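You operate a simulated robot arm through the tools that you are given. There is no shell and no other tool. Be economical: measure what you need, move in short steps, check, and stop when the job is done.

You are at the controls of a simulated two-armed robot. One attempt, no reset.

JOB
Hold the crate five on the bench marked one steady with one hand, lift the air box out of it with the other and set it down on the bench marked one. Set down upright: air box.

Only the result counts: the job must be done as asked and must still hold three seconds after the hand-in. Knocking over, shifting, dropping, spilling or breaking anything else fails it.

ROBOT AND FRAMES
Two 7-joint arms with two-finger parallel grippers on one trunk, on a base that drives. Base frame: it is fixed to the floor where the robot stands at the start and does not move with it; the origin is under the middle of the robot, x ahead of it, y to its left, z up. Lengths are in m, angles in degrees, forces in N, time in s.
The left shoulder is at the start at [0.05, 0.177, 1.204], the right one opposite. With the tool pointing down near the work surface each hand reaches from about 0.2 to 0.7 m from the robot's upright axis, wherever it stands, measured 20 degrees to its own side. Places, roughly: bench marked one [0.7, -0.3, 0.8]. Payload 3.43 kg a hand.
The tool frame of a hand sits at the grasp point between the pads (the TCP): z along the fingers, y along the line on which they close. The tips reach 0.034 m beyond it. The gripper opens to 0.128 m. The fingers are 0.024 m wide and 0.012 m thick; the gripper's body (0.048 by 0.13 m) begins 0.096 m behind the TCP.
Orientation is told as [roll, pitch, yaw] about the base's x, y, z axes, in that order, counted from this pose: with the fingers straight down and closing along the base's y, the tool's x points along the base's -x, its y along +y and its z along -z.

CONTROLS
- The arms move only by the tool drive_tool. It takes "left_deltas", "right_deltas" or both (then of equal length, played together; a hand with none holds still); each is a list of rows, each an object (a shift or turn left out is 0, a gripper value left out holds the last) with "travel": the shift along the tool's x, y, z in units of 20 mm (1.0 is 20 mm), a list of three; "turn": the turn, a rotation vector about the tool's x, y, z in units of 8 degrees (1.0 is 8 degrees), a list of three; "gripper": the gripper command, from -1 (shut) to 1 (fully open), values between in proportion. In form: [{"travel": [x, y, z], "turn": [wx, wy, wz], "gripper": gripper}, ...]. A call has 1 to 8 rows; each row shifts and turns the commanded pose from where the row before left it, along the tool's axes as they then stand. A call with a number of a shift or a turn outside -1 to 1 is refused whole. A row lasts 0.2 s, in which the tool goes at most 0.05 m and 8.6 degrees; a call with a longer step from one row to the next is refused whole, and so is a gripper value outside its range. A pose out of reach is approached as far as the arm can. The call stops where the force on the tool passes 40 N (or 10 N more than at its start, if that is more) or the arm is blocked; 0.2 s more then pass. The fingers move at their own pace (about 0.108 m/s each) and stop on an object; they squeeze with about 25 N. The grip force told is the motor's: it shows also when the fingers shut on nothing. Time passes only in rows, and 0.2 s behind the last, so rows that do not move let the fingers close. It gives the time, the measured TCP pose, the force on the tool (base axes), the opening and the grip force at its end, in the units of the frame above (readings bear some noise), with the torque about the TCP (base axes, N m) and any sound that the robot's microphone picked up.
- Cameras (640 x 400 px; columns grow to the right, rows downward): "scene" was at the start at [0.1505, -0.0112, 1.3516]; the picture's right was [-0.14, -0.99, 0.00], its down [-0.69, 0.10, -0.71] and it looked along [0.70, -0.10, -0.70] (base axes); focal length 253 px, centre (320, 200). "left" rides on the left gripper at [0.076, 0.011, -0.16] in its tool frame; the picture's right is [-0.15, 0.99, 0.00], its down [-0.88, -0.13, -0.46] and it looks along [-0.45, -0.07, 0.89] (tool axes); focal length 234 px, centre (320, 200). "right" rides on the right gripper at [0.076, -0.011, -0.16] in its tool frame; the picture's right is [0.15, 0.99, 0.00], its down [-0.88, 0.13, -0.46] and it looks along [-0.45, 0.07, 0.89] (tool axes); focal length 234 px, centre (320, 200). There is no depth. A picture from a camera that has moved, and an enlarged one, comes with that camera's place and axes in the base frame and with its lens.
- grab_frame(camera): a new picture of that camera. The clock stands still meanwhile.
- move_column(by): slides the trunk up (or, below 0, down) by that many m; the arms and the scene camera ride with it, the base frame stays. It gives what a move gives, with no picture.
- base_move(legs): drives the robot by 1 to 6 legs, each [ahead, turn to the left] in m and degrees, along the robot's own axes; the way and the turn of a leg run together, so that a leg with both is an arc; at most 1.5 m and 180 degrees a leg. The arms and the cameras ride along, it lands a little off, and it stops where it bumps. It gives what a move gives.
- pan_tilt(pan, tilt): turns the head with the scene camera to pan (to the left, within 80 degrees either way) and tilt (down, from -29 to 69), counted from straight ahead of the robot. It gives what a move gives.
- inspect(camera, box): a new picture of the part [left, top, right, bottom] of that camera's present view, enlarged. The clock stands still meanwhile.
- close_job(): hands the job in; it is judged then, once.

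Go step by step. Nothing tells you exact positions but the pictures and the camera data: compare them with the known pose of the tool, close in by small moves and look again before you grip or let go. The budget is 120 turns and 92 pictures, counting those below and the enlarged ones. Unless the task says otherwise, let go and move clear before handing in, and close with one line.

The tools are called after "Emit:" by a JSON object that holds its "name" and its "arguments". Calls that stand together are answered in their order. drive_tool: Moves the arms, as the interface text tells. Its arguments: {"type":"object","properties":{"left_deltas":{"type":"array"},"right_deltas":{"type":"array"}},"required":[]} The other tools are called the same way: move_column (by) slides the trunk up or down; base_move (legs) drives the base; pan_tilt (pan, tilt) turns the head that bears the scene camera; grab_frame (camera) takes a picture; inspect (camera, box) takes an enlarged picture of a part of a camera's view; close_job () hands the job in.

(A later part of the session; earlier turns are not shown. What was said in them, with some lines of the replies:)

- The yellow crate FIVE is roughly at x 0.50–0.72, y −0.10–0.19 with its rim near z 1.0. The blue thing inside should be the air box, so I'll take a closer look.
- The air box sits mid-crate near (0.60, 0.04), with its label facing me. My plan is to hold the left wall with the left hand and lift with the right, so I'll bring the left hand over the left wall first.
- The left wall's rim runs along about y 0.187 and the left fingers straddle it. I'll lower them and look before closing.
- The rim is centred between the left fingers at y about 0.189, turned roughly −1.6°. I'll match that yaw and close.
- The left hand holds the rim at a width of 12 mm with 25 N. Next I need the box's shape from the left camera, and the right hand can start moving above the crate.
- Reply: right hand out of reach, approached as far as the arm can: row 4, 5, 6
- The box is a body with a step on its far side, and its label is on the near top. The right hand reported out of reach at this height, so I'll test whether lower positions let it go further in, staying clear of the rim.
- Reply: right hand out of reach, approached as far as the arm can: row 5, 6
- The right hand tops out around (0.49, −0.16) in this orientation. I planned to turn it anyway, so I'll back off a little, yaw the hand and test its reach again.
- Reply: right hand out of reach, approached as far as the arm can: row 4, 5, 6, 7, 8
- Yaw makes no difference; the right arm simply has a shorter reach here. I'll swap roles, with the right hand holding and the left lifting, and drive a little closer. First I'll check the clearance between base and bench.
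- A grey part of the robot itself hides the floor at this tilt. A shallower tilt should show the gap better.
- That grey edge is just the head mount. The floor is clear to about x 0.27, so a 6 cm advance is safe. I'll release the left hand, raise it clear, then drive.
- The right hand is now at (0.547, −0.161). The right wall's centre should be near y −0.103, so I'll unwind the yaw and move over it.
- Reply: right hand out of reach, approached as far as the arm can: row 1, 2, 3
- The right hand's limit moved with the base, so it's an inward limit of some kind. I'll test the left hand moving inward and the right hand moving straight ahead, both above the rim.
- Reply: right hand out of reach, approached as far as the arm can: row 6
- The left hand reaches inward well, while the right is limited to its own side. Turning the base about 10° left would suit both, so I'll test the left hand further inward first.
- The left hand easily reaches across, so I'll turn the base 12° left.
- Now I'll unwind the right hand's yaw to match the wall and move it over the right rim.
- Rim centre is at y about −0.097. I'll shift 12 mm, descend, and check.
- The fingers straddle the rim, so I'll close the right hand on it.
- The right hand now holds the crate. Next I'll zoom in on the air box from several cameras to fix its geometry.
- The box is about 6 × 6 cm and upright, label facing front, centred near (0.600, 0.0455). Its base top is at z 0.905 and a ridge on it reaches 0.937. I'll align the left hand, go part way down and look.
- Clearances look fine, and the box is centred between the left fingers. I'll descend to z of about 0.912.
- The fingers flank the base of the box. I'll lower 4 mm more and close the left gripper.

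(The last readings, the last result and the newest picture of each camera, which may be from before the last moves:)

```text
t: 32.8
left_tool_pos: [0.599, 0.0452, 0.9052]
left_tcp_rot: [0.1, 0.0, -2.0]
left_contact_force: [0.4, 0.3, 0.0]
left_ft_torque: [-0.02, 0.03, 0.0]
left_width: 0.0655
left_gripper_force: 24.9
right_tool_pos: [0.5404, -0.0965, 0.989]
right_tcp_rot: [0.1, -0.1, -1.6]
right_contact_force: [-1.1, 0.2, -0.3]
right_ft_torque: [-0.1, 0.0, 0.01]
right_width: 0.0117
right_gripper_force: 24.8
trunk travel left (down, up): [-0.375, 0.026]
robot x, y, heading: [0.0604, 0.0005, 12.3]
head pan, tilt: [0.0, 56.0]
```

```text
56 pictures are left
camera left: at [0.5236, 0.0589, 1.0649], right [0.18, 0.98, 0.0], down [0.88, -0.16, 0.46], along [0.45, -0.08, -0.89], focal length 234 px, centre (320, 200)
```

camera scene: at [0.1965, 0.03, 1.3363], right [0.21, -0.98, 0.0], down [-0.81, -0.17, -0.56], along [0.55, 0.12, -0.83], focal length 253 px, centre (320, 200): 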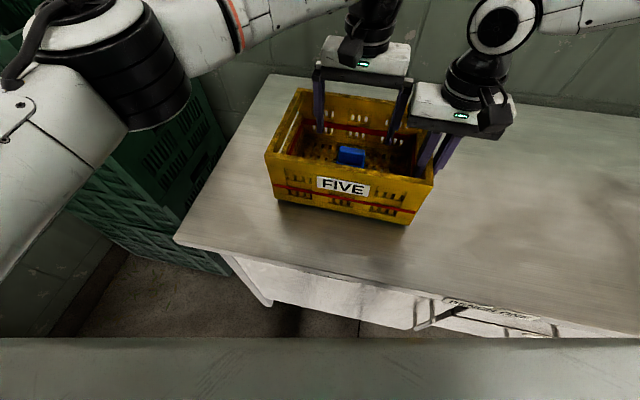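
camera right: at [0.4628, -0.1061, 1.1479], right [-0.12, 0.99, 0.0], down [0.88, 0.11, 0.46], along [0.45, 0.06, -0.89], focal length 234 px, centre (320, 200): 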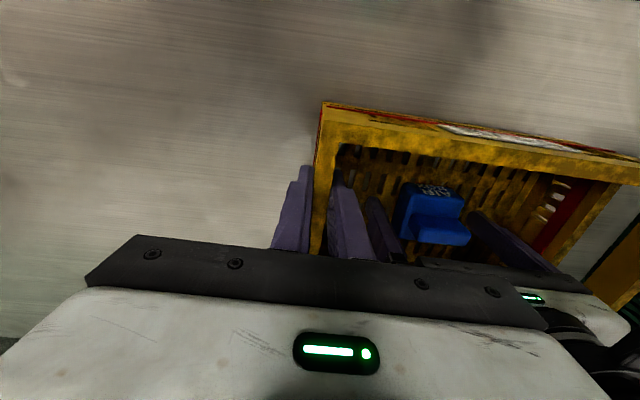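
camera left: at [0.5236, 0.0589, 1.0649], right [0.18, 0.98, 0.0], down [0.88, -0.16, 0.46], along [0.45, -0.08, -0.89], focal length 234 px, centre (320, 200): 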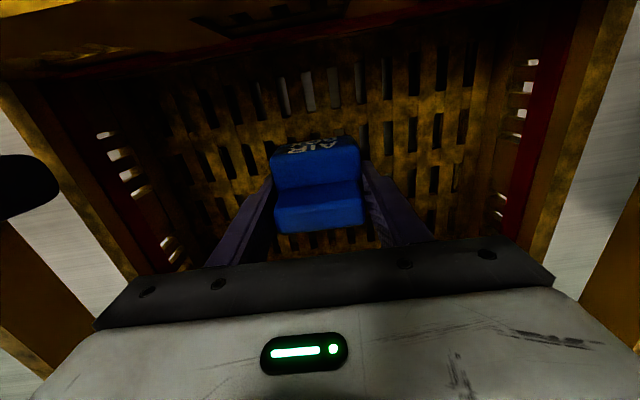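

Gripped at 65 mm with 25 N. I'll lift slowly at first.

Emit:
{"name": "drive_tool", "arguments": {"left_deltas": [{"travel": [0, 0, -0.3]}, {"travel": [0, 0, -0.5]}, {"travel": [0, 0, -0.7]}, {"travel": [0, 0, -0.7]}, {"travel": [0, 0, 0]}]}}

Emit:
{"name": "grab_frame", "arguments": {"camera": "left"}}

Emit:
{"name": "grab_frame", "arguments": {"camera": "right"}}

```text
t: 34.0
left_tool_pos: [0.5999, 0.0443, 0.9495]
left_tcp_rot: [0.0, 0.0, -1.9]
left_contact_force: [-0.1, 0.2, -1.5]
left_ft_torque: [-0.01, 0.01, 0.02]
left_width: 0.0654
left_gripper_force: 24.5
right_tool_pos: [0.5404, -0.0974, 0.9878]
right_tcp_rot: [0.1, -0.1, -1.6]
right_contact_force: [-1.2, -0.8, -0.1]
right_ft_torque: [-0.17, 0.01, 0.01]
right_width: 0.0118
right_gripper_force: 25.0
trunk travel left (down, up): [-0.375, 0.026]
robot x, y, heading: [0.0575, -0.0011, 12.2]
head pan, tilt: [0.0, 56.0]
```

```text
55 pictures are left
camera left: at [0.5236, 0.0582, 1.1085], right [0.18, 0.98, 0.0], down [0.88, -0.16, 0.46], along [0.45, -0.08, -0.89], focal length 234 px, centre (320, 200)
```

left: 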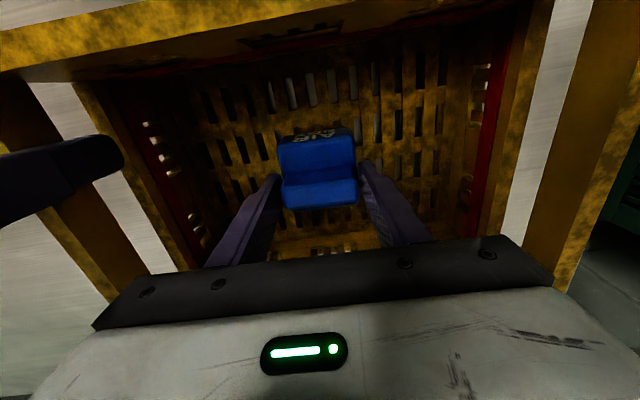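

```text
54 pictures are left
camera right: at [0.4628, -0.1061, 1.1479], right [-0.12, 0.99, 0.0], down [0.88, 0.11, 0.46], along [0.45, 0.06, -0.89], focal length 234 px, centre (320, 200)
```

right: 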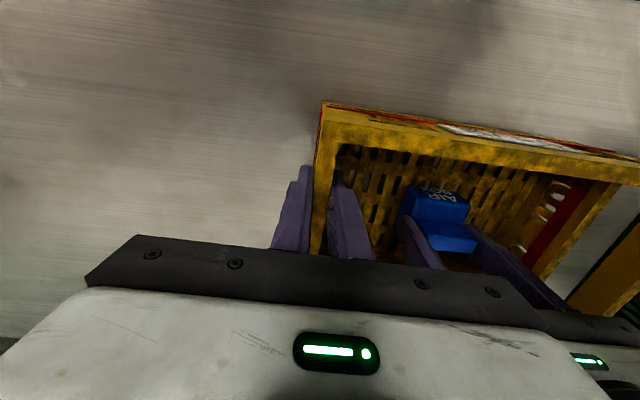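

The box looks smaller relative to the hand, so it may be slipping. I'll zoom in to check.

Emit:
{"name": "inspect", "arguments": {"camera": "right", "box": [370, 165, 490, 255]}}

Emit:
{"name": "inspect", "arguments": {"camera": "left", "box": [250, 110, 390, 240]}}

Emit:
{"name": "inspect", "arguments": {"camera": "scene", "box": [290, 90, 430, 190]}}

```text
4.44 times, centred on (430, 210) of right
camera zoom: at [0.4628, -0.1061, 1.1479], right [-0.12, 0.99, 0.0], down [0.88, 0.11, 0.46], along [0.45, 0.06, -0.89], focal length 1041 px, centre (-169, 156)
```

zoom: 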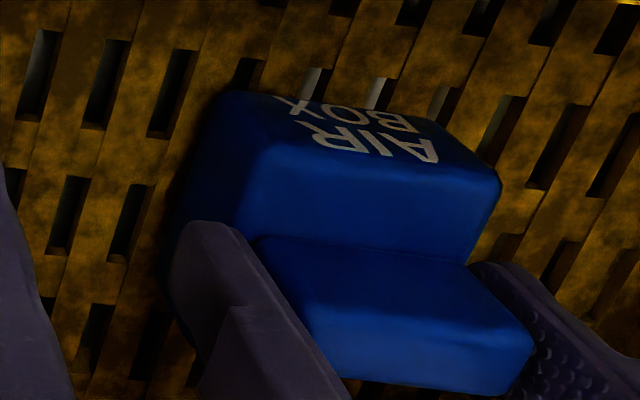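

```text
3.08 times, centred on (320, 175) of left
camera zoom: at [0.5236, 0.0582, 1.1085], right [0.18, 0.98, 0.0], down [0.88, -0.16, 0.46], along [0.45, -0.08, -0.89], focal length 720 px, centre (320, 277)
```

zoom: 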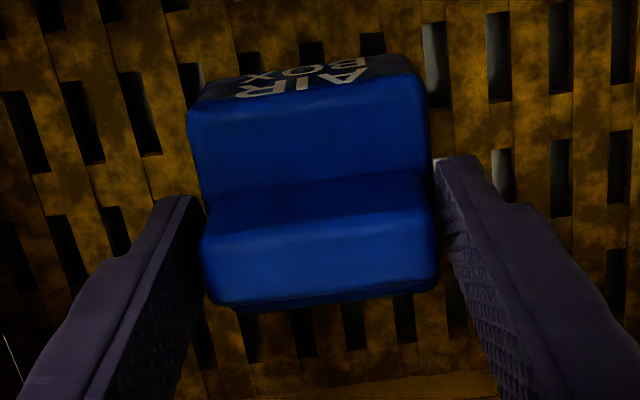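

```text
4.00 times, centred on (360, 140) of scene
camera zoom: at [0.1966, 0.0299, 1.3363], right [0.21, -0.98, 0.0], down [-0.81, -0.17, -0.56], along [0.55, 0.12, -0.83], focal length 1012 px, centre (160, 440)
```

zoom: 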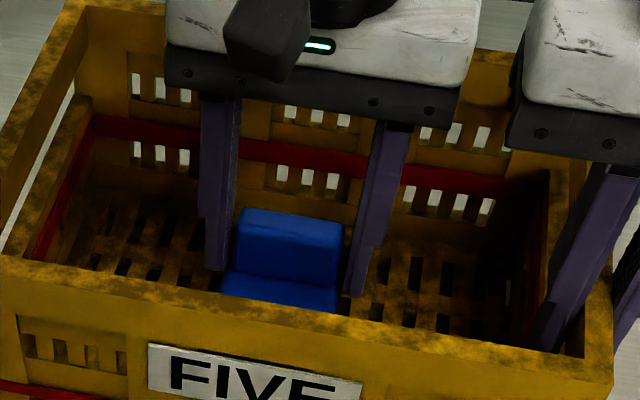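

The box rose only about 15 mm for a 44 mm lift and tilted slightly, so it slipped in the fingers. I'll wait a moment to see whether it keeps creeping.

Emit:
{"name": "drive_tool", "arguments": {"left_deltas": [{"travel": [0, 0, 0]}, {"travel": [0, 0, 0]}, {"travel": [0, 0, 0]}, {"travel": [0, 0, 0]}]}}

Emit:
{"name": "inspect", "arguments": {"camera": "left", "box": [250, 110, 390, 240]}}

Emit:
{"name": "inspect", "arguments": {"camera": "right", "box": [370, 165, 490, 255]}}

```text
t: 35.0
left_tool_pos: [0.5989, 0.0446, 0.9497]
left_tcp_rot: [0.0, 0.0, -1.9]
left_contact_force: [-0.3, 0.4, -1.2]
left_ft_torque: [-0.02, -0.01, 0.01]
left_width: 0.0653
left_gripper_force: 24.5
right_tool_pos: [0.5396, -0.0986, 0.9879]
right_tcp_rot: [0.0, -0.1, -1.5]
right_contact_force: [-0.2, -0.6, -0.6]
right_ft_torque: [-0.12, 0.05, 0.02]
right_width: 0.0117
right_gripper_force: 25.3
trunk travel left (down, up): [-0.375, 0.026]
robot x, y, heading: [0.0541, 0.0001, 12.0]
head pan, tilt: [0.0, 56.0]
```

```text
3.08 times, centred on (320, 175) of left
camera zoom: at [0.5236, 0.0582, 1.1083], right [0.18, 0.98, 0.0], down [0.88, -0.16, 0.46], along [0.45, -0.08, -0.89], focal length 720 px, centre (320, 277)
```

zoom: 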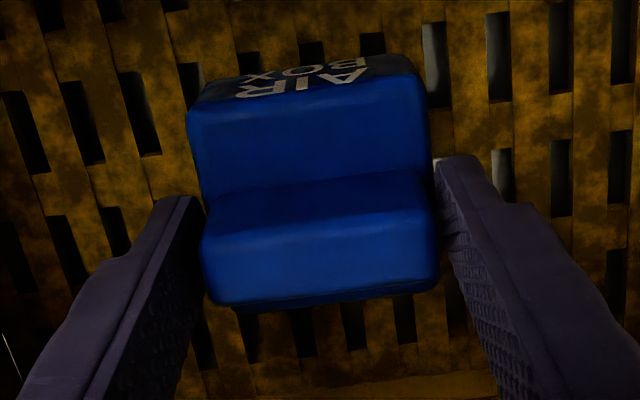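

```text
4.44 times, centred on (430, 210) of right
camera zoom: at [0.4628, -0.1061, 1.1479], right [-0.12, 0.99, 0.0], down [0.88, 0.11, 0.46], along [0.45, 0.06, -0.89], focal length 1041 px, centre (-169, 156)
```

zoom: 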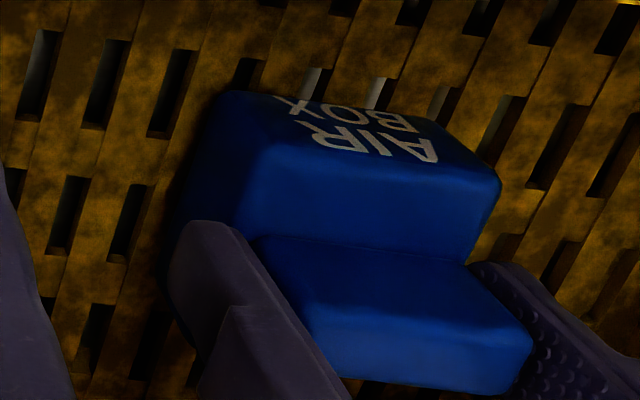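

It's stable now but only hangs by the tips. I'll set it back down, open a little and take a deeper grip.

Emit:
{"name": "drive_tool", "arguments": {"left_deltas": [{"travel": [0, 0, 0.3]}, {"travel": [0, 0, 0.3]}, {"travel": [0, 0, 0.2]}, {"travel": [0, 0, 0]}]}}

Emit:
{"name": "inspect", "arguments": {"camera": "left", "box": [250, 110, 390, 240]}}

Emit:
{"name": "inspect", "arguments": {"camera": "right", "box": [370, 165, 490, 255]}}

```text
t: 36.0
left_tool_pos: [0.598, 0.0439, 0.9354]
left_tcp_rot: [-0.1, -0.2, -2.0]
left_contact_force: [-2.9, -0.2, 18.3]
left_ft_torque: [0.01, 0.1, -0.05]
left_width: 0.0658
left_gripper_force: 25.1
right_tool_pos: [0.5397, -0.0976, 0.9887]
right_tcp_rot: [0.0, -0.1, -1.5]
right_contact_force: [3.9, 1.4, -4.3]
right_ft_torque: [-0.15, 0.48, -0.1]
right_width: 0.0116
right_gripper_force: 25.0
trunk travel left (down, up): [-0.375, 0.026]
robot x, y, heading: [0.055, 0.002, 12.3]
head pan, tilt: [0.0, 56.0]
```

```text
3.08 times, centred on (320, 175) of left
camera zoom: at [0.5218, 0.0579, 1.0948], right [0.18, 0.98, 0.0], down [0.87, -0.16, 0.46], along [0.45, -0.08, -0.89], focal length 720 px, centre (320, 277)
```

zoom: 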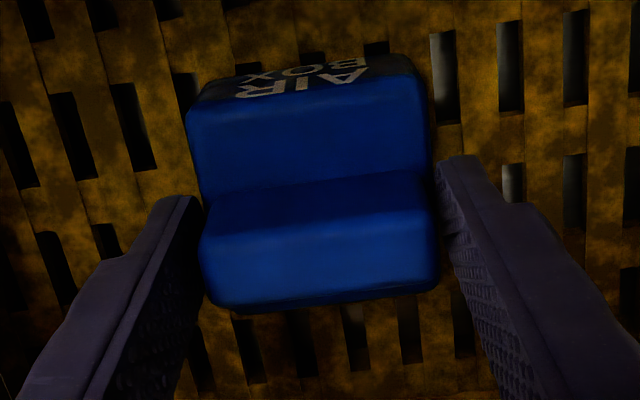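

```text
4.44 times, centred on (430, 210) of right
camera zoom: at [0.4623, -0.1061, 1.1479], right [-0.12, 0.99, 0.0], down [0.88, 0.1, 0.46], along [0.45, 0.06, -0.89], focal length 1041 px, centre (-169, 156)
```

zoom: 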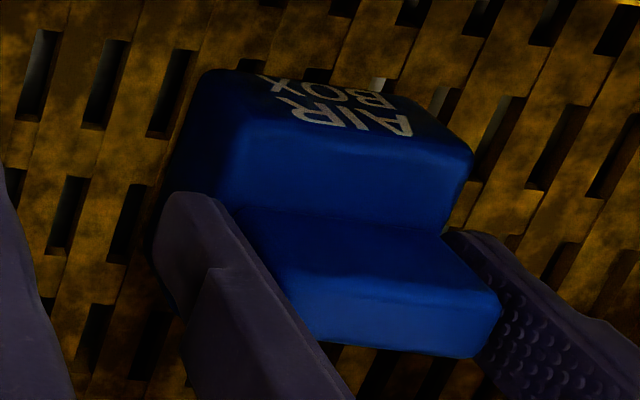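

It's resting on the crate floor with an 18 N push and didn't slide in the fingers, so this grip is actually firm. I'll lift gently from here and compare views.

Emit:
{"name": "drive_tool", "arguments": {"left_deltas": [{"travel": [0, 0, -0.3]}, {"travel": [0, 0, -0.3]}, {"travel": [0, 0, -0.3]}, {"travel": [0, 0, -0.3]}, {"travel": [0, 0, -0.3]}, {"travel": [0, 0, -0.3]}, {"travel": [0, 0, 0]}]}}

Emit:
{"name": "inspect", "arguments": {"camera": "left", "box": [250, 110, 390, 240]}}

Emit:
{"name": "inspect", "arguments": {"camera": "right", "box": [370, 165, 530, 285]}}

```text
t: 37.6
left_tool_pos: [0.5983, 0.0456, 0.9685]
left_tcp_rot: [0.0, 0.0, -2.0]
left_contact_force: [1.1, -0.9, -0.8]
left_ft_torque: [0.01, 0.01, -0.03]
left_width: 0.0653
left_gripper_force: 24.5
right_tool_pos: [0.5401, -0.0976, 0.9874]
right_tcp_rot: [0.2, 0.1, -1.6]
right_contact_force: [-1.1, -0.9, -0.4]
right_ft_torque: [-0.13, -0.15, 0.0]
right_width: 0.0119
right_gripper_force: 25.3
trunk travel left (down, up): [-0.375, 0.026]
robot x, y, heading: [0.0547, 0.0038, 12.1]
head pan, tilt: [0.0, 56.0]
```

```text
3.08 times, centred on (320, 175) of left
camera zoom: at [0.5229, 0.0583, 1.1289], right [0.18, 0.98, 0.0], down [0.88, -0.16, 0.46], along [0.45, -0.08, -0.89], focal length 720 px, centre (320, 277)
```

zoom: 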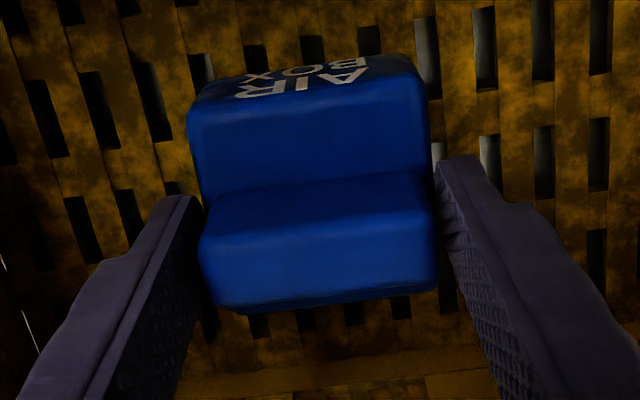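

```text
3.33 times, centred on (450, 225) of right
camera zoom: at [0.4628, -0.1061, 1.1479], right [-0.12, 0.99, 0.0], down [0.88, 0.11, 0.46], along [0.45, 0.06, -0.89], focal length 781 px, centre (-113, 117)
```

zoom: 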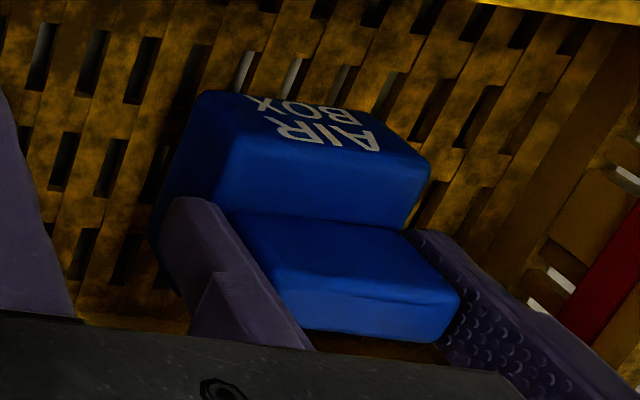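

The view is unchanged, so the box now travels with the hand. I'll continue the lift to clear the rim; the box bottom hangs about 8 cm below the TCP.

Emit:
{"name": "drive_tool", "arguments": {"left_deltas": [{"travel": [0, 0, -0.6]}, {"travel": [0, 0, -0.6]}, {"travel": [0, 0, -0.6]}, {"travel": [0, 0, -0.6]}, {"travel": [0, 0, -0.6]}, {"travel": [0, 0, -0.6]}, {"travel": [0, 0, -0.6]}, {"travel": [0, 0, -0.6]}]}}

Emit:
{"name": "drive_tool", "arguments": {"left_deltas": [{"travel": [0, 0, -0.6]}, {"travel": [0, 0, -0.6]}, {"travel": [0, 0, -0.6]}, {"travel": [0, 0, -0.6]}, {"travel": [0, 0, 0]}]}}

Emit:
{"name": "grab_frame", "arguments": {"camera": "left"}}

Emit:
{"name": "grab_frame", "arguments": {"camera": "scene"}}

```text
t: 39.4
left_tool_pos: [0.5986, 0.043, 1.0672]
left_tcp_rot: [0.0, -0.1, -2.1]
left_contact_force: [-0.2, 0.5, -2.1]
left_ft_torque: [-0.02, 0.0, 0.0]
left_width: 0.0652
left_gripper_force: 25.3
right_tool_pos: [0.541, -0.0981, 0.9884]
right_tcp_rot: [0.0, -0.1, -1.6]
right_contact_force: [-0.2, -0.4, 0.2]
right_ft_torque: [-0.1, -0.05, -0.04]
right_width: 0.0118
right_gripper_force: 25.2
trunk travel left (down, up): [-0.375, 0.026]
robot x, y, heading: [0.0595, 0.0001, 12.2]
head pan, tilt: [0.0, 56.0]
```

```text
t: 40.6
left_tool_pos: [0.5984, 0.045, 1.1138]
left_tcp_rot: [0.0, 0.1, -2.0]
left_contact_force: [-0.6, -0.1, -1.0]
left_ft_torque: [0.02, 0.0, 0.0]
left_width: 0.0653
left_gripper_force: 25.1
right_tool_pos: [0.5407, -0.0979, 0.9874]
right_tcp_rot: [0.0, -0.1, -1.7]
right_contact_force: [0.2, -1.0, 0.9]
right_ft_torque: [-0.13, -0.05, -0.04]
right_width: 0.0118
right_gripper_force: 24.9
trunk travel left (down, up): [-0.375, 0.026]
robot x, y, heading: [0.0609, -0.0016, 12.0]
head pan, tilt: [0.0, 56.0]
```

```text
44 pictures are left
camera left: at [0.5235, 0.0587, 1.273], right [0.18, 0.98, 0.0], down [0.88, -0.16, 0.46], along [0.45, -0.08, -0.89], focal length 234 px, centre (320, 200)
```

left: 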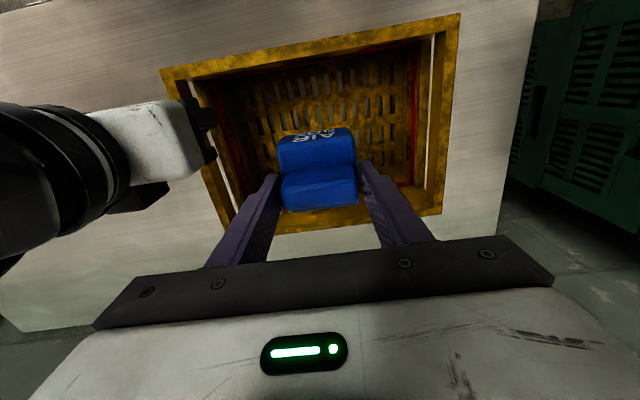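

```text
43 pictures are left
camera scene: at [0.1966, 0.0299, 1.3363], right [0.21, -0.98, 0.0], down [-0.81, -0.17, -0.56], along [0.55, 0.12, -0.83], focal length 253 px, centre (320, 200)
```

scene: 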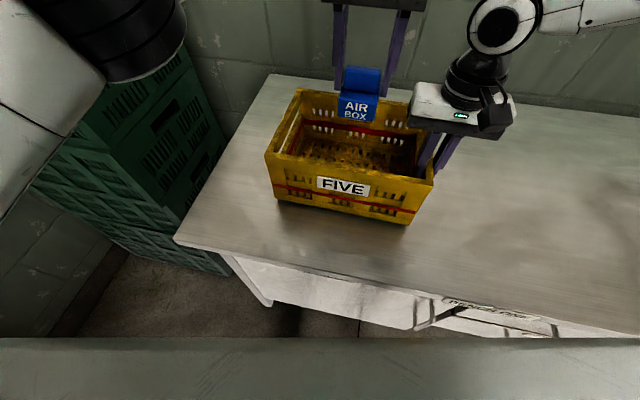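

Emit:
{"name": "inspect", "arguments": {"camera": "scene", "box": [310, 50, 410, 140]}}

```text
4.44 times, centred on (360, 95) of scene
camera zoom: at [0.1966, 0.0299, 1.3363], right [0.21, -0.98, 0.0], down [-0.81, -0.17, -0.56], along [0.55, 0.12, -0.83], focal length 1124 px, centre (142, 667)
```

zoom: 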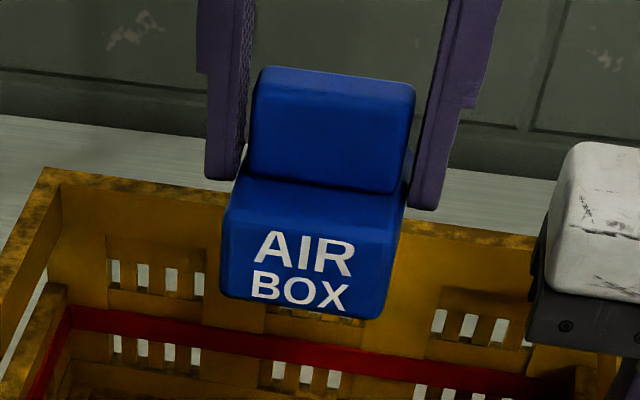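

The box hangs level with its bottom at z about 1.05, clear of the 1.0 rim. I'll carry it to open bench in front-left of the crate, near (0.43, 0.22).

Emit:
{"name": "drive_tool", "arguments": {"left_deltas": [{"travel": [0.4, 0.4, 0]}, {"travel": [0.8, 0.8, 0]}, {"travel": [0.9, 0.85, 0]}, {"travel": [0.9, 0.85, 0]}, {"travel": [0.9, 0.85, 0]}, {"travel": [0.9, 0.85, 0]}, {"travel": [0.9, 0.85, 0]}, {"travel": [0, 0, 0]}]}}

Emit:
{"name": "drive_tool", "arguments": {"left_deltas": [{"travel": [0.9, 0.85, 0]}, {"travel": [0.9, 0.85, 0]}, {"travel": [0.9, 0.85, 0]}, {"travel": [0.4, 0.4, 0]}, {"travel": [0, 0, 0]}]}}

Emit:
{"name": "grab_frame", "arguments": {"camera": "scene"}}

Emit:
{"name": "grab_frame", "arguments": {"camera": "left"}}

```text
t: 42.4
left_tool_pos: [0.4866, 0.1585, 1.1125]
left_tcp_rot: [0.0, 0.0, -2.0]
left_contact_force: [-0.2, 0.1, -0.8]
left_ft_torque: [0.0, 0.0, -0.04]
left_width: 0.0653
left_gripper_force: 25.0
right_tool_pos: [0.5398, -0.0973, 0.9881]
right_tcp_rot: [0.1, -0.1, -1.5]
right_contact_force: [-0.1, -1.5, 0.2]
right_ft_torque: [-0.01, 0.04, 0.12]
right_width: 0.0119
right_gripper_force: 25.5
trunk travel left (down, up): [-0.375, 0.026]
robot x, y, heading: [0.0571, -0.0008, 12.1]
head pan, tilt: [0.0, 56.0]
```

```text
t: 43.6
left_tool_pos: [0.4286, 0.2192, 1.1141]
left_tcp_rot: [0.0, 0.0, -2.0]
left_contact_force: [-0.1, 0.4, -0.7]
left_ft_torque: [0.01, 0.02, -0.02]
left_width: 0.0651
left_gripper_force: 24.7
right_tool_pos: [0.5395, -0.0972, 0.9875]
right_tcp_rot: [0.0, -0.1, -1.5]
right_contact_force: [-0.5, 0.0, -0.7]
right_ft_torque: [-0.1, -0.03, 0.03]
right_width: 0.0119
right_gripper_force: 25.5
trunk travel left (down, up): [-0.375, 0.026]
robot x, y, heading: [0.0601, -0.0028, 12.1]
head pan, tilt: [0.0, 56.0]
```

```text
41 pictures are left
camera scene: at [0.1965, 0.03, 1.3363], right [0.21, -0.98, 0.0], down [-0.81, -0.17, -0.56], along [0.55, 0.12, -0.83], focal length 253 px, centre (320, 200)
```

scene: 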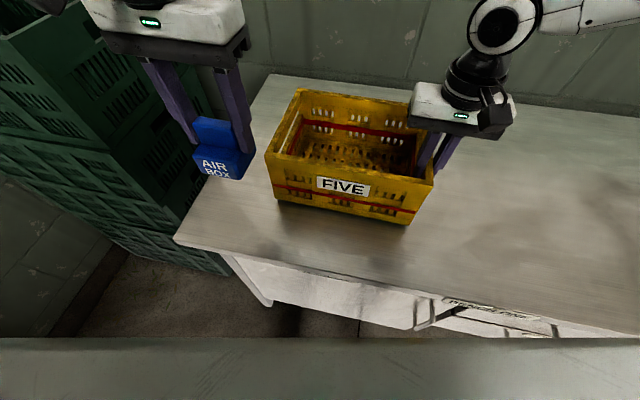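

```text
40 pictures are left
camera left: at [0.3535, 0.2338, 1.2733], right [0.18, 0.98, 0.0], down [0.88, -0.16, 0.46], along [0.45, -0.08, -0.89], focal length 234 px, centre (320, 200)
```

left: 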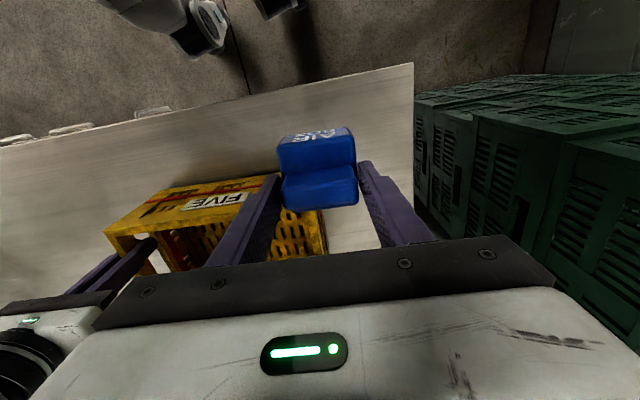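

The drop spot is clear: the bench's left edge is at y 0.38 and the crate front at x about 0.495. I'll lower most of the way.

Emit:
{"name": "drive_tool", "arguments": {"left_deltas": [{"travel": [0, 0, 1]}, {"travel": [0, 0, 1]}, {"travel": [0, 0, 1]}, {"travel": [0, 0, 1]}, {"travel": [0, 0, 1]}, {"travel": [0, 0, 1]}, {"travel": [0, 0, 1]}, {"travel": [0, 0, 0.6]}]}}

Emit:
{"name": "drive_tool", "arguments": {"left_deltas": [{"travel": [0, 0, 0.5]}, {"travel": [0, 0, 0.4]}, {"travel": [0, 0, 0]}]}}

Emit:
{"name": "inspect", "arguments": {"camera": "scene", "box": [150, 100, 310, 260]}}

```text
t: 45.4
left_tool_pos: [0.4292, 0.2205, 0.9624]
left_tcp_rot: [0.0, -0.1, -2.0]
left_contact_force: [-0.4, 0.5, -0.7]
left_ft_torque: [0.01, 0.0, -0.03]
left_width: 0.0652
left_gripper_force: 25.4
right_tool_pos: [0.5409, -0.0975, 0.9873]
right_tcp_rot: [0.1, -0.1, -1.6]
right_contact_force: [-1.1, 0.0, 0.5]
right_ft_torque: [-0.15, -0.01, 0.07]
right_width: 0.0119
right_gripper_force: 24.8
trunk travel left (down, up): [-0.375, 0.026]
robot x, y, heading: [0.0643, 0.0009, 12.0]
head pan, tilt: [0.0, 56.0]
```

```text
t: 46.2
left_tool_pos: [0.43, 0.2194, 0.9461]
left_tcp_rot: [0.0, 0.0, -1.9]
left_contact_force: [0.2, 0.0, -0.3]
left_ft_torque: [0.03, -0.04, -0.05]
left_width: 0.0654
left_gripper_force: 25.4
right_tool_pos: [0.5401, -0.0971, 0.987]
right_tcp_rot: [0.1, 0.0, -1.6]
right_contact_force: [-0.9, -0.9, -0.4]
right_ft_torque: [-0.09, 0.07, 0.09]
right_width: 0.0119
right_gripper_force: 24.8
trunk travel left (down, up): [-0.375, 0.026]
robot x, y, heading: [0.059, 0.0017, 12.3]
head pan, tilt: [0.0, 56.0]
```

```text
2.50 times, centred on (230, 180) of scene
camera zoom: at [0.1965, 0.0299, 1.3363], right [0.21, -0.98, 0.0], down [-0.81, -0.17, -0.56], along [0.55, 0.12, -0.83], focal length 632 px, centre (545, 250)
```

zoom: 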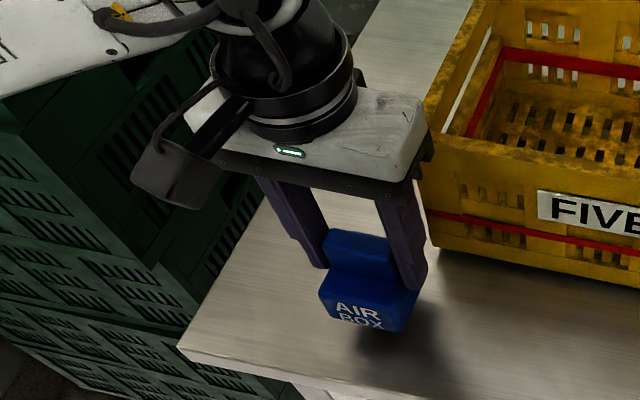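

Emit:
{"name": "drive_tool", "arguments": {"left_deltas": [{"travel": [0, 0, 0.2]}, {"travel": [0, 0, 0.2]}, {"travel": [0, 0, 0.2]}, {"travel": [0, 0, 0.2]}, {"travel": [0, 0, 0.1]}, {"travel": [0, 0, 0]}]}}

```text
t: 47.6
left_tool_pos: [0.4297, 0.2177, 0.9253]
left_tcp_rot: [0.0, 0.0, -2.0]
left_contact_force: [0.7, -0.3, 0.3]
left_ft_torque: [-0.04, 0.01, 0.0]
left_width: 0.0653
left_gripper_force: 25.1
right_tool_pos: [0.54, -0.098, 0.9879]
right_tcp_rot: [0.2, -0.1, -1.6]
right_contact_force: [-0.6, 0.1, -0.3]
right_ft_torque: [-0.17, 0.06, 0.08]
right_width: 0.0117
right_gripper_force: 25.2
trunk travel left (down, up): [-0.375, 0.026]
robot x, y, heading: [0.0561, -0.0012, 12.0]
head pan, tilt: [0.0, 56.0]
```

Almost there; I'll continue in 2 mm steps.

Emit:
{"name": "drive_tool", "arguments": {"left_deltas": [{"travel": [0, 0, 0.1]}, {"travel": [0, 0, 0.1]}, {"travel": [0, 0, 0]}]}}

Emit:
{"name": "drive_tool", "arguments": {"left_deltas": [{"travel": [0, 0, 0.1]}, {"travel": [0, 0, 0]}]}}

Emit:
{"name": "inspect", "arguments": {"camera": "scene", "box": [200, 140, 280, 220]}}

```text
t: 48.4
left_tool_pos: [0.428, 0.2191, 0.9221]
left_tcp_rot: [0.1, -0.1, -2.0]
left_contact_force: [0.3, 0.1, -0.5]
left_ft_torque: [0.04, -0.01, 0.0]
left_width: 0.0652
left_gripper_force: 25.3
right_tool_pos: [0.5399, -0.098, 0.9887]
right_tcp_rot: [0.2, -0.1, -1.7]
right_contact_force: [-0.3, -0.7, -0.1]
right_ft_torque: [-0.1, 0.01, 0.07]
right_width: 0.0118
right_gripper_force: 25.1
trunk travel left (down, up): [-0.375, 0.026]
robot x, y, heading: [0.0574, -0.0014, 12.1]
head pan, tilt: [0.0, 56.0]
```

```text
t: 49.0
left_tool_pos: [0.4289, 0.2194, 0.9201]
left_tcp_rot: [-0.1, -0.1, -1.9]
left_contact_force: [0.5, -0.5, -0.6]
left_ft_torque: [-0.01, 0.03, 0.0]
left_width: 0.0655
left_gripper_force: 25.0
right_tool_pos: [0.5408, -0.0973, 0.9879]
right_tcp_rot: [0.1, -0.1, -1.6]
right_contact_force: [-0.6, 0.0, -0.9]
right_ft_torque: [-0.15, 0.02, 0.07]
right_width: 0.0115
right_gripper_force: 25.0
trunk travel left (down, up): [-0.375, 0.026]
robot x, y, heading: [0.0593, 0.0027, 12.2]
head pan, tilt: [0.0, 56.0]
```

```text
5.00 times, centred on (240, 180) of scene
camera zoom: at [0.1966, 0.0299, 1.3363], right [0.21, -0.98, 0.0], down [-0.81, -0.17, -0.56], along [0.55, 0.12, -0.83], focal length 1265 px, centre (720, 300)
```

zoom: 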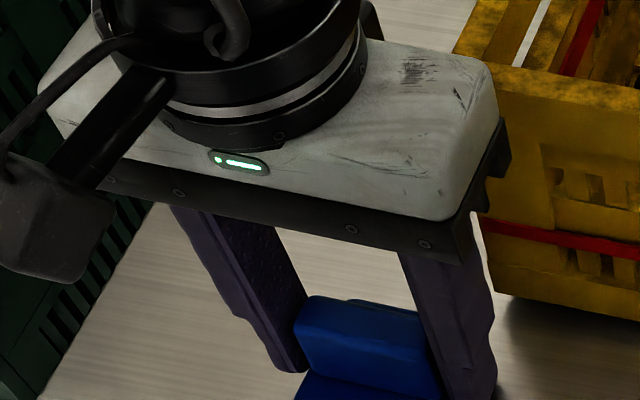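

Emit:
{"name": "drive_tool", "arguments": {"left_deltas": [{"travel": [0, 0, 0.1]}, {"travel": [0, 0, 0.1]}, {"travel": [0, 0, 0]}]}}

Emit:
{"name": "inspect", "arguments": {"camera": "scene", "box": [200, 165, 300, 245]}}

```text
t: 49.8
left_tool_pos: [0.4292, 0.2189, 0.9162]
left_tcp_rot: [-0.1, -0.2, -2.0]
left_contact_force: [-3.2, 1.7, 15.0]
left_ft_torque: [0.0, 0.11, -0.06]
left_width: 0.0654
left_gripper_force: 24.9
right_tool_pos: [0.5396, -0.0979, 0.9883]
right_tcp_rot: [0.1, -0.1, -1.6]
right_contact_force: [-0.4, -0.3, -0.3]
right_ft_torque: [-0.42, 0.17, -0.03]
right_width: 0.0118
right_gripper_force: 25.0
trunk travel left (down, up): [-0.375, 0.026]
robot x, y, heading: [0.0588, -0.0025, 12.3]
head pan, tilt: [0.0, 56.0]
```

```text
5.00 times, centred on (250, 205) of scene
camera zoom: at [0.1954, 0.0296, 1.3367], right [0.21, -0.98, 0.0], down [-0.81, -0.17, -0.56], along [0.55, 0.12, -0.83], focal length 1265 px, centre (670, 175)
```

zoom: 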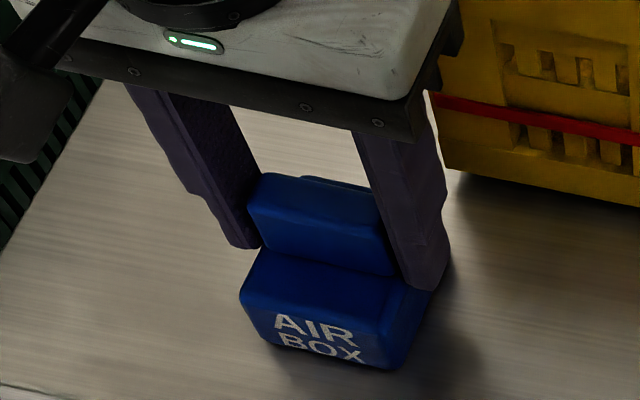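

Contact made (15 N): the box stands on the bench. I'll ease off 1 mm and open the left hand.

Emit:
{"name": "drive_tool", "arguments": {"left_deltas": [{"travel": [0, 0, -0.05]}, {"gripper": 0.15}, {"gripper": 0.3}, {"gripper": 0.6}, {"gripper": 0.6}]}}

Emit:
{"name": "inspect", "arguments": {"camera": "scene", "box": [200, 165, 300, 245]}}

```text
t: 51.0
left_tool_pos: [0.4298, 0.2192, 0.9176]
left_tcp_rot: [-0.1, 0.1, -2.0]
left_contact_force: [-0.7, 0.1, -0.2]
left_ft_torque: [-0.01, 0.0, 0.01]
left_width: 0.1026
left_gripper_force: 0.0
right_tool_pos: [0.5408, -0.0978, 0.9878]
right_tcp_rot: [0.1, -0.1, -1.6]
right_contact_force: [1.2, 0.5, -0.8]
right_ft_torque: [-0.11, 0.07, 0.04]
right_width: 0.0116
right_gripper_force: 25.3
trunk travel left (down, up): [-0.375, 0.026]
robot x, y, heading: [0.059, 0.0008, 12.0]
head pan, tilt: [0.0, 56.0]
```

```text
5.00 times, centred on (250, 205) of scene
camera zoom: at [0.1967, 0.03, 1.3363], right [0.21, -0.98, 0.0], down [-0.81, -0.17, -0.56], along [0.55, 0.12, -0.83], focal length 1265 px, centre (670, 175)
```

zoom: 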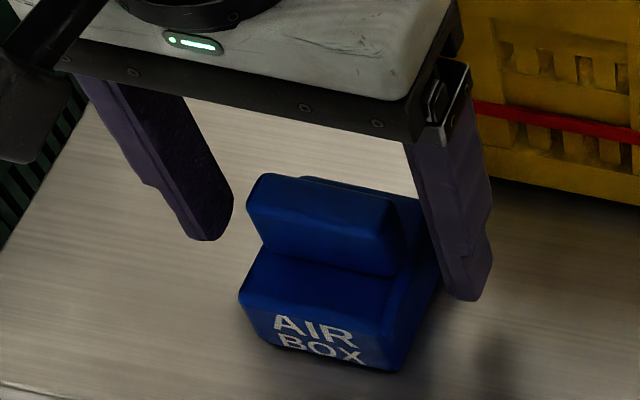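

The box stands upright and free. I'll raise the left hand straight up and release the crate with the right.

Emit:
{"name": "drive_tool", "arguments": {"left_deltas": [{"travel": [0, 0, -1]}, {"travel": [0, 0, -1]}, {"travel": [0, 0, -1]}, {"travel": [0, 0, -1]}, {"travel": [0, 0, -1]}, {"travel": [0, 0, -1]}, {"travel": [0, 0, -1]}, {"travel": [0, 0, 0]}]}}

Emit:
{"name": "drive_tool", "arguments": {"right_deltas": [{"gripper": -0.3}, {"gripper": 0.3}, {"gripper": 0.8}, {"gripper": 0.8}, {"travel": [0, 0, -1]}, {"travel": [0, 0, -1]}, {"travel": [0, 0, -1]}, {"travel": [0, 0, -0.7]}]}}

Emit:
{"name": "grab_frame", "arguments": {"camera": "scene"}}

Emit:
{"name": "grab_frame", "arguments": {"camera": "left"}}

```text
t: 52.8
left_tool_pos: [0.4282, 0.2183, 1.0569]
left_tcp_rot: [-0.1, 0.0, -2.0]
left_contact_force: [0.3, 0.2, -0.9]
left_ft_torque: [0.06, 0.0, 0.01]
left_width: 0.1024
left_gripper_force: 0.1
right_tool_pos: [0.5396, -0.098, 0.9871]
right_tcp_rot: [0.2, -0.1, -1.6]
right_contact_force: [0.6, 0.4, 0.2]
right_ft_torque: [-0.13, -0.29, 0.02]
right_width: 0.0117
right_gripper_force: 24.7
trunk travel left (down, up): [-0.375, 0.026]
robot x, y, heading: [0.0582, 0.0013, 11.8]
head pan, tilt: [0.0, 56.0]
```

```text
t: 54.6
left_tool_pos: [0.4277, 0.2173, 1.0563]
left_tcp_rot: [0.0, 0.0, -1.9]
left_contact_force: [-0.1, 0.6, -0.4]
left_ft_torque: [-0.02, 0.0, -0.01]
left_width: 0.1024
left_gripper_force: 0.0
right_tool_pos: [0.541, -0.0979, 1.0629]
right_tcp_rot: [0.0, -0.1, -1.6]
right_contact_force: [-0.1, -0.3, -0.4]
right_ft_torque: [-0.01, 0.0, 0.03]
right_width: 0.1152
right_gripper_force: 0.0
trunk travel left (down, up): [-0.375, 0.026]
robot x, y, heading: [0.059, -0.0029, 12.1]
head pan, tilt: [0.0, 56.0]
```

```text
35 pictures are left
camera scene: at [0.1965, 0.0299, 1.3363], right [0.21, -0.98, 0.0], down [-0.81, -0.17, -0.56], along [0.55, 0.12, -0.83], focal length 253 px, centre (320, 200)
```

scene: 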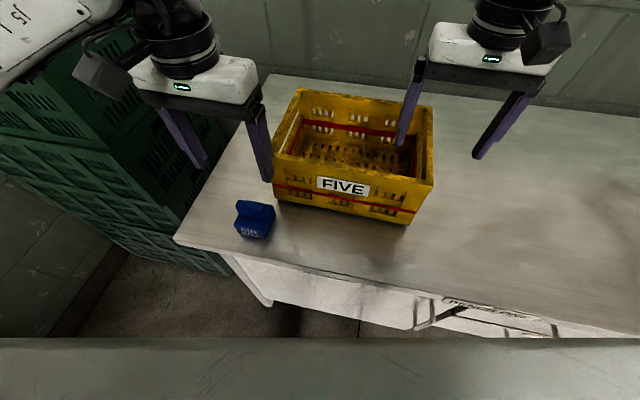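

```text
34 pictures are left
camera left: at [0.3518, 0.232, 1.2158], right [0.18, 0.98, 0.0], down [0.88, -0.16, 0.46], along [0.45, -0.08, -0.89], focal length 234 px, centre (320, 200)
```

left: 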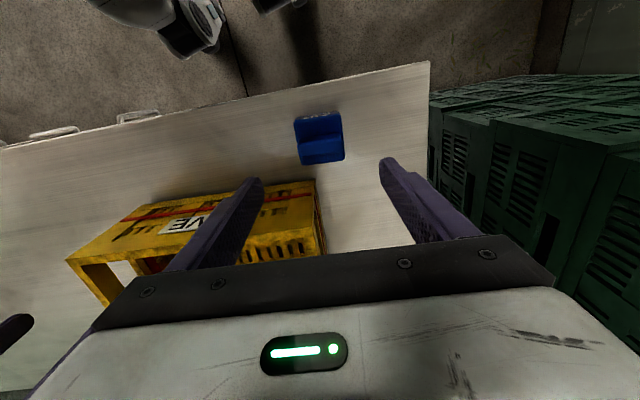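

The air box stands upright on the bench, the crate hasn't moved, and both hands are clear. I'll hand the job in.

Emit:
{"name": "close_job", "arguments": {}}

```text
The job is handed in.
```

The air box is out of crate five and standing upright on bench one, just in front of the crate at its left end. The right hand held the crate throughout the lift, the crate did not visibly move, and both hands were clear at hand-in.
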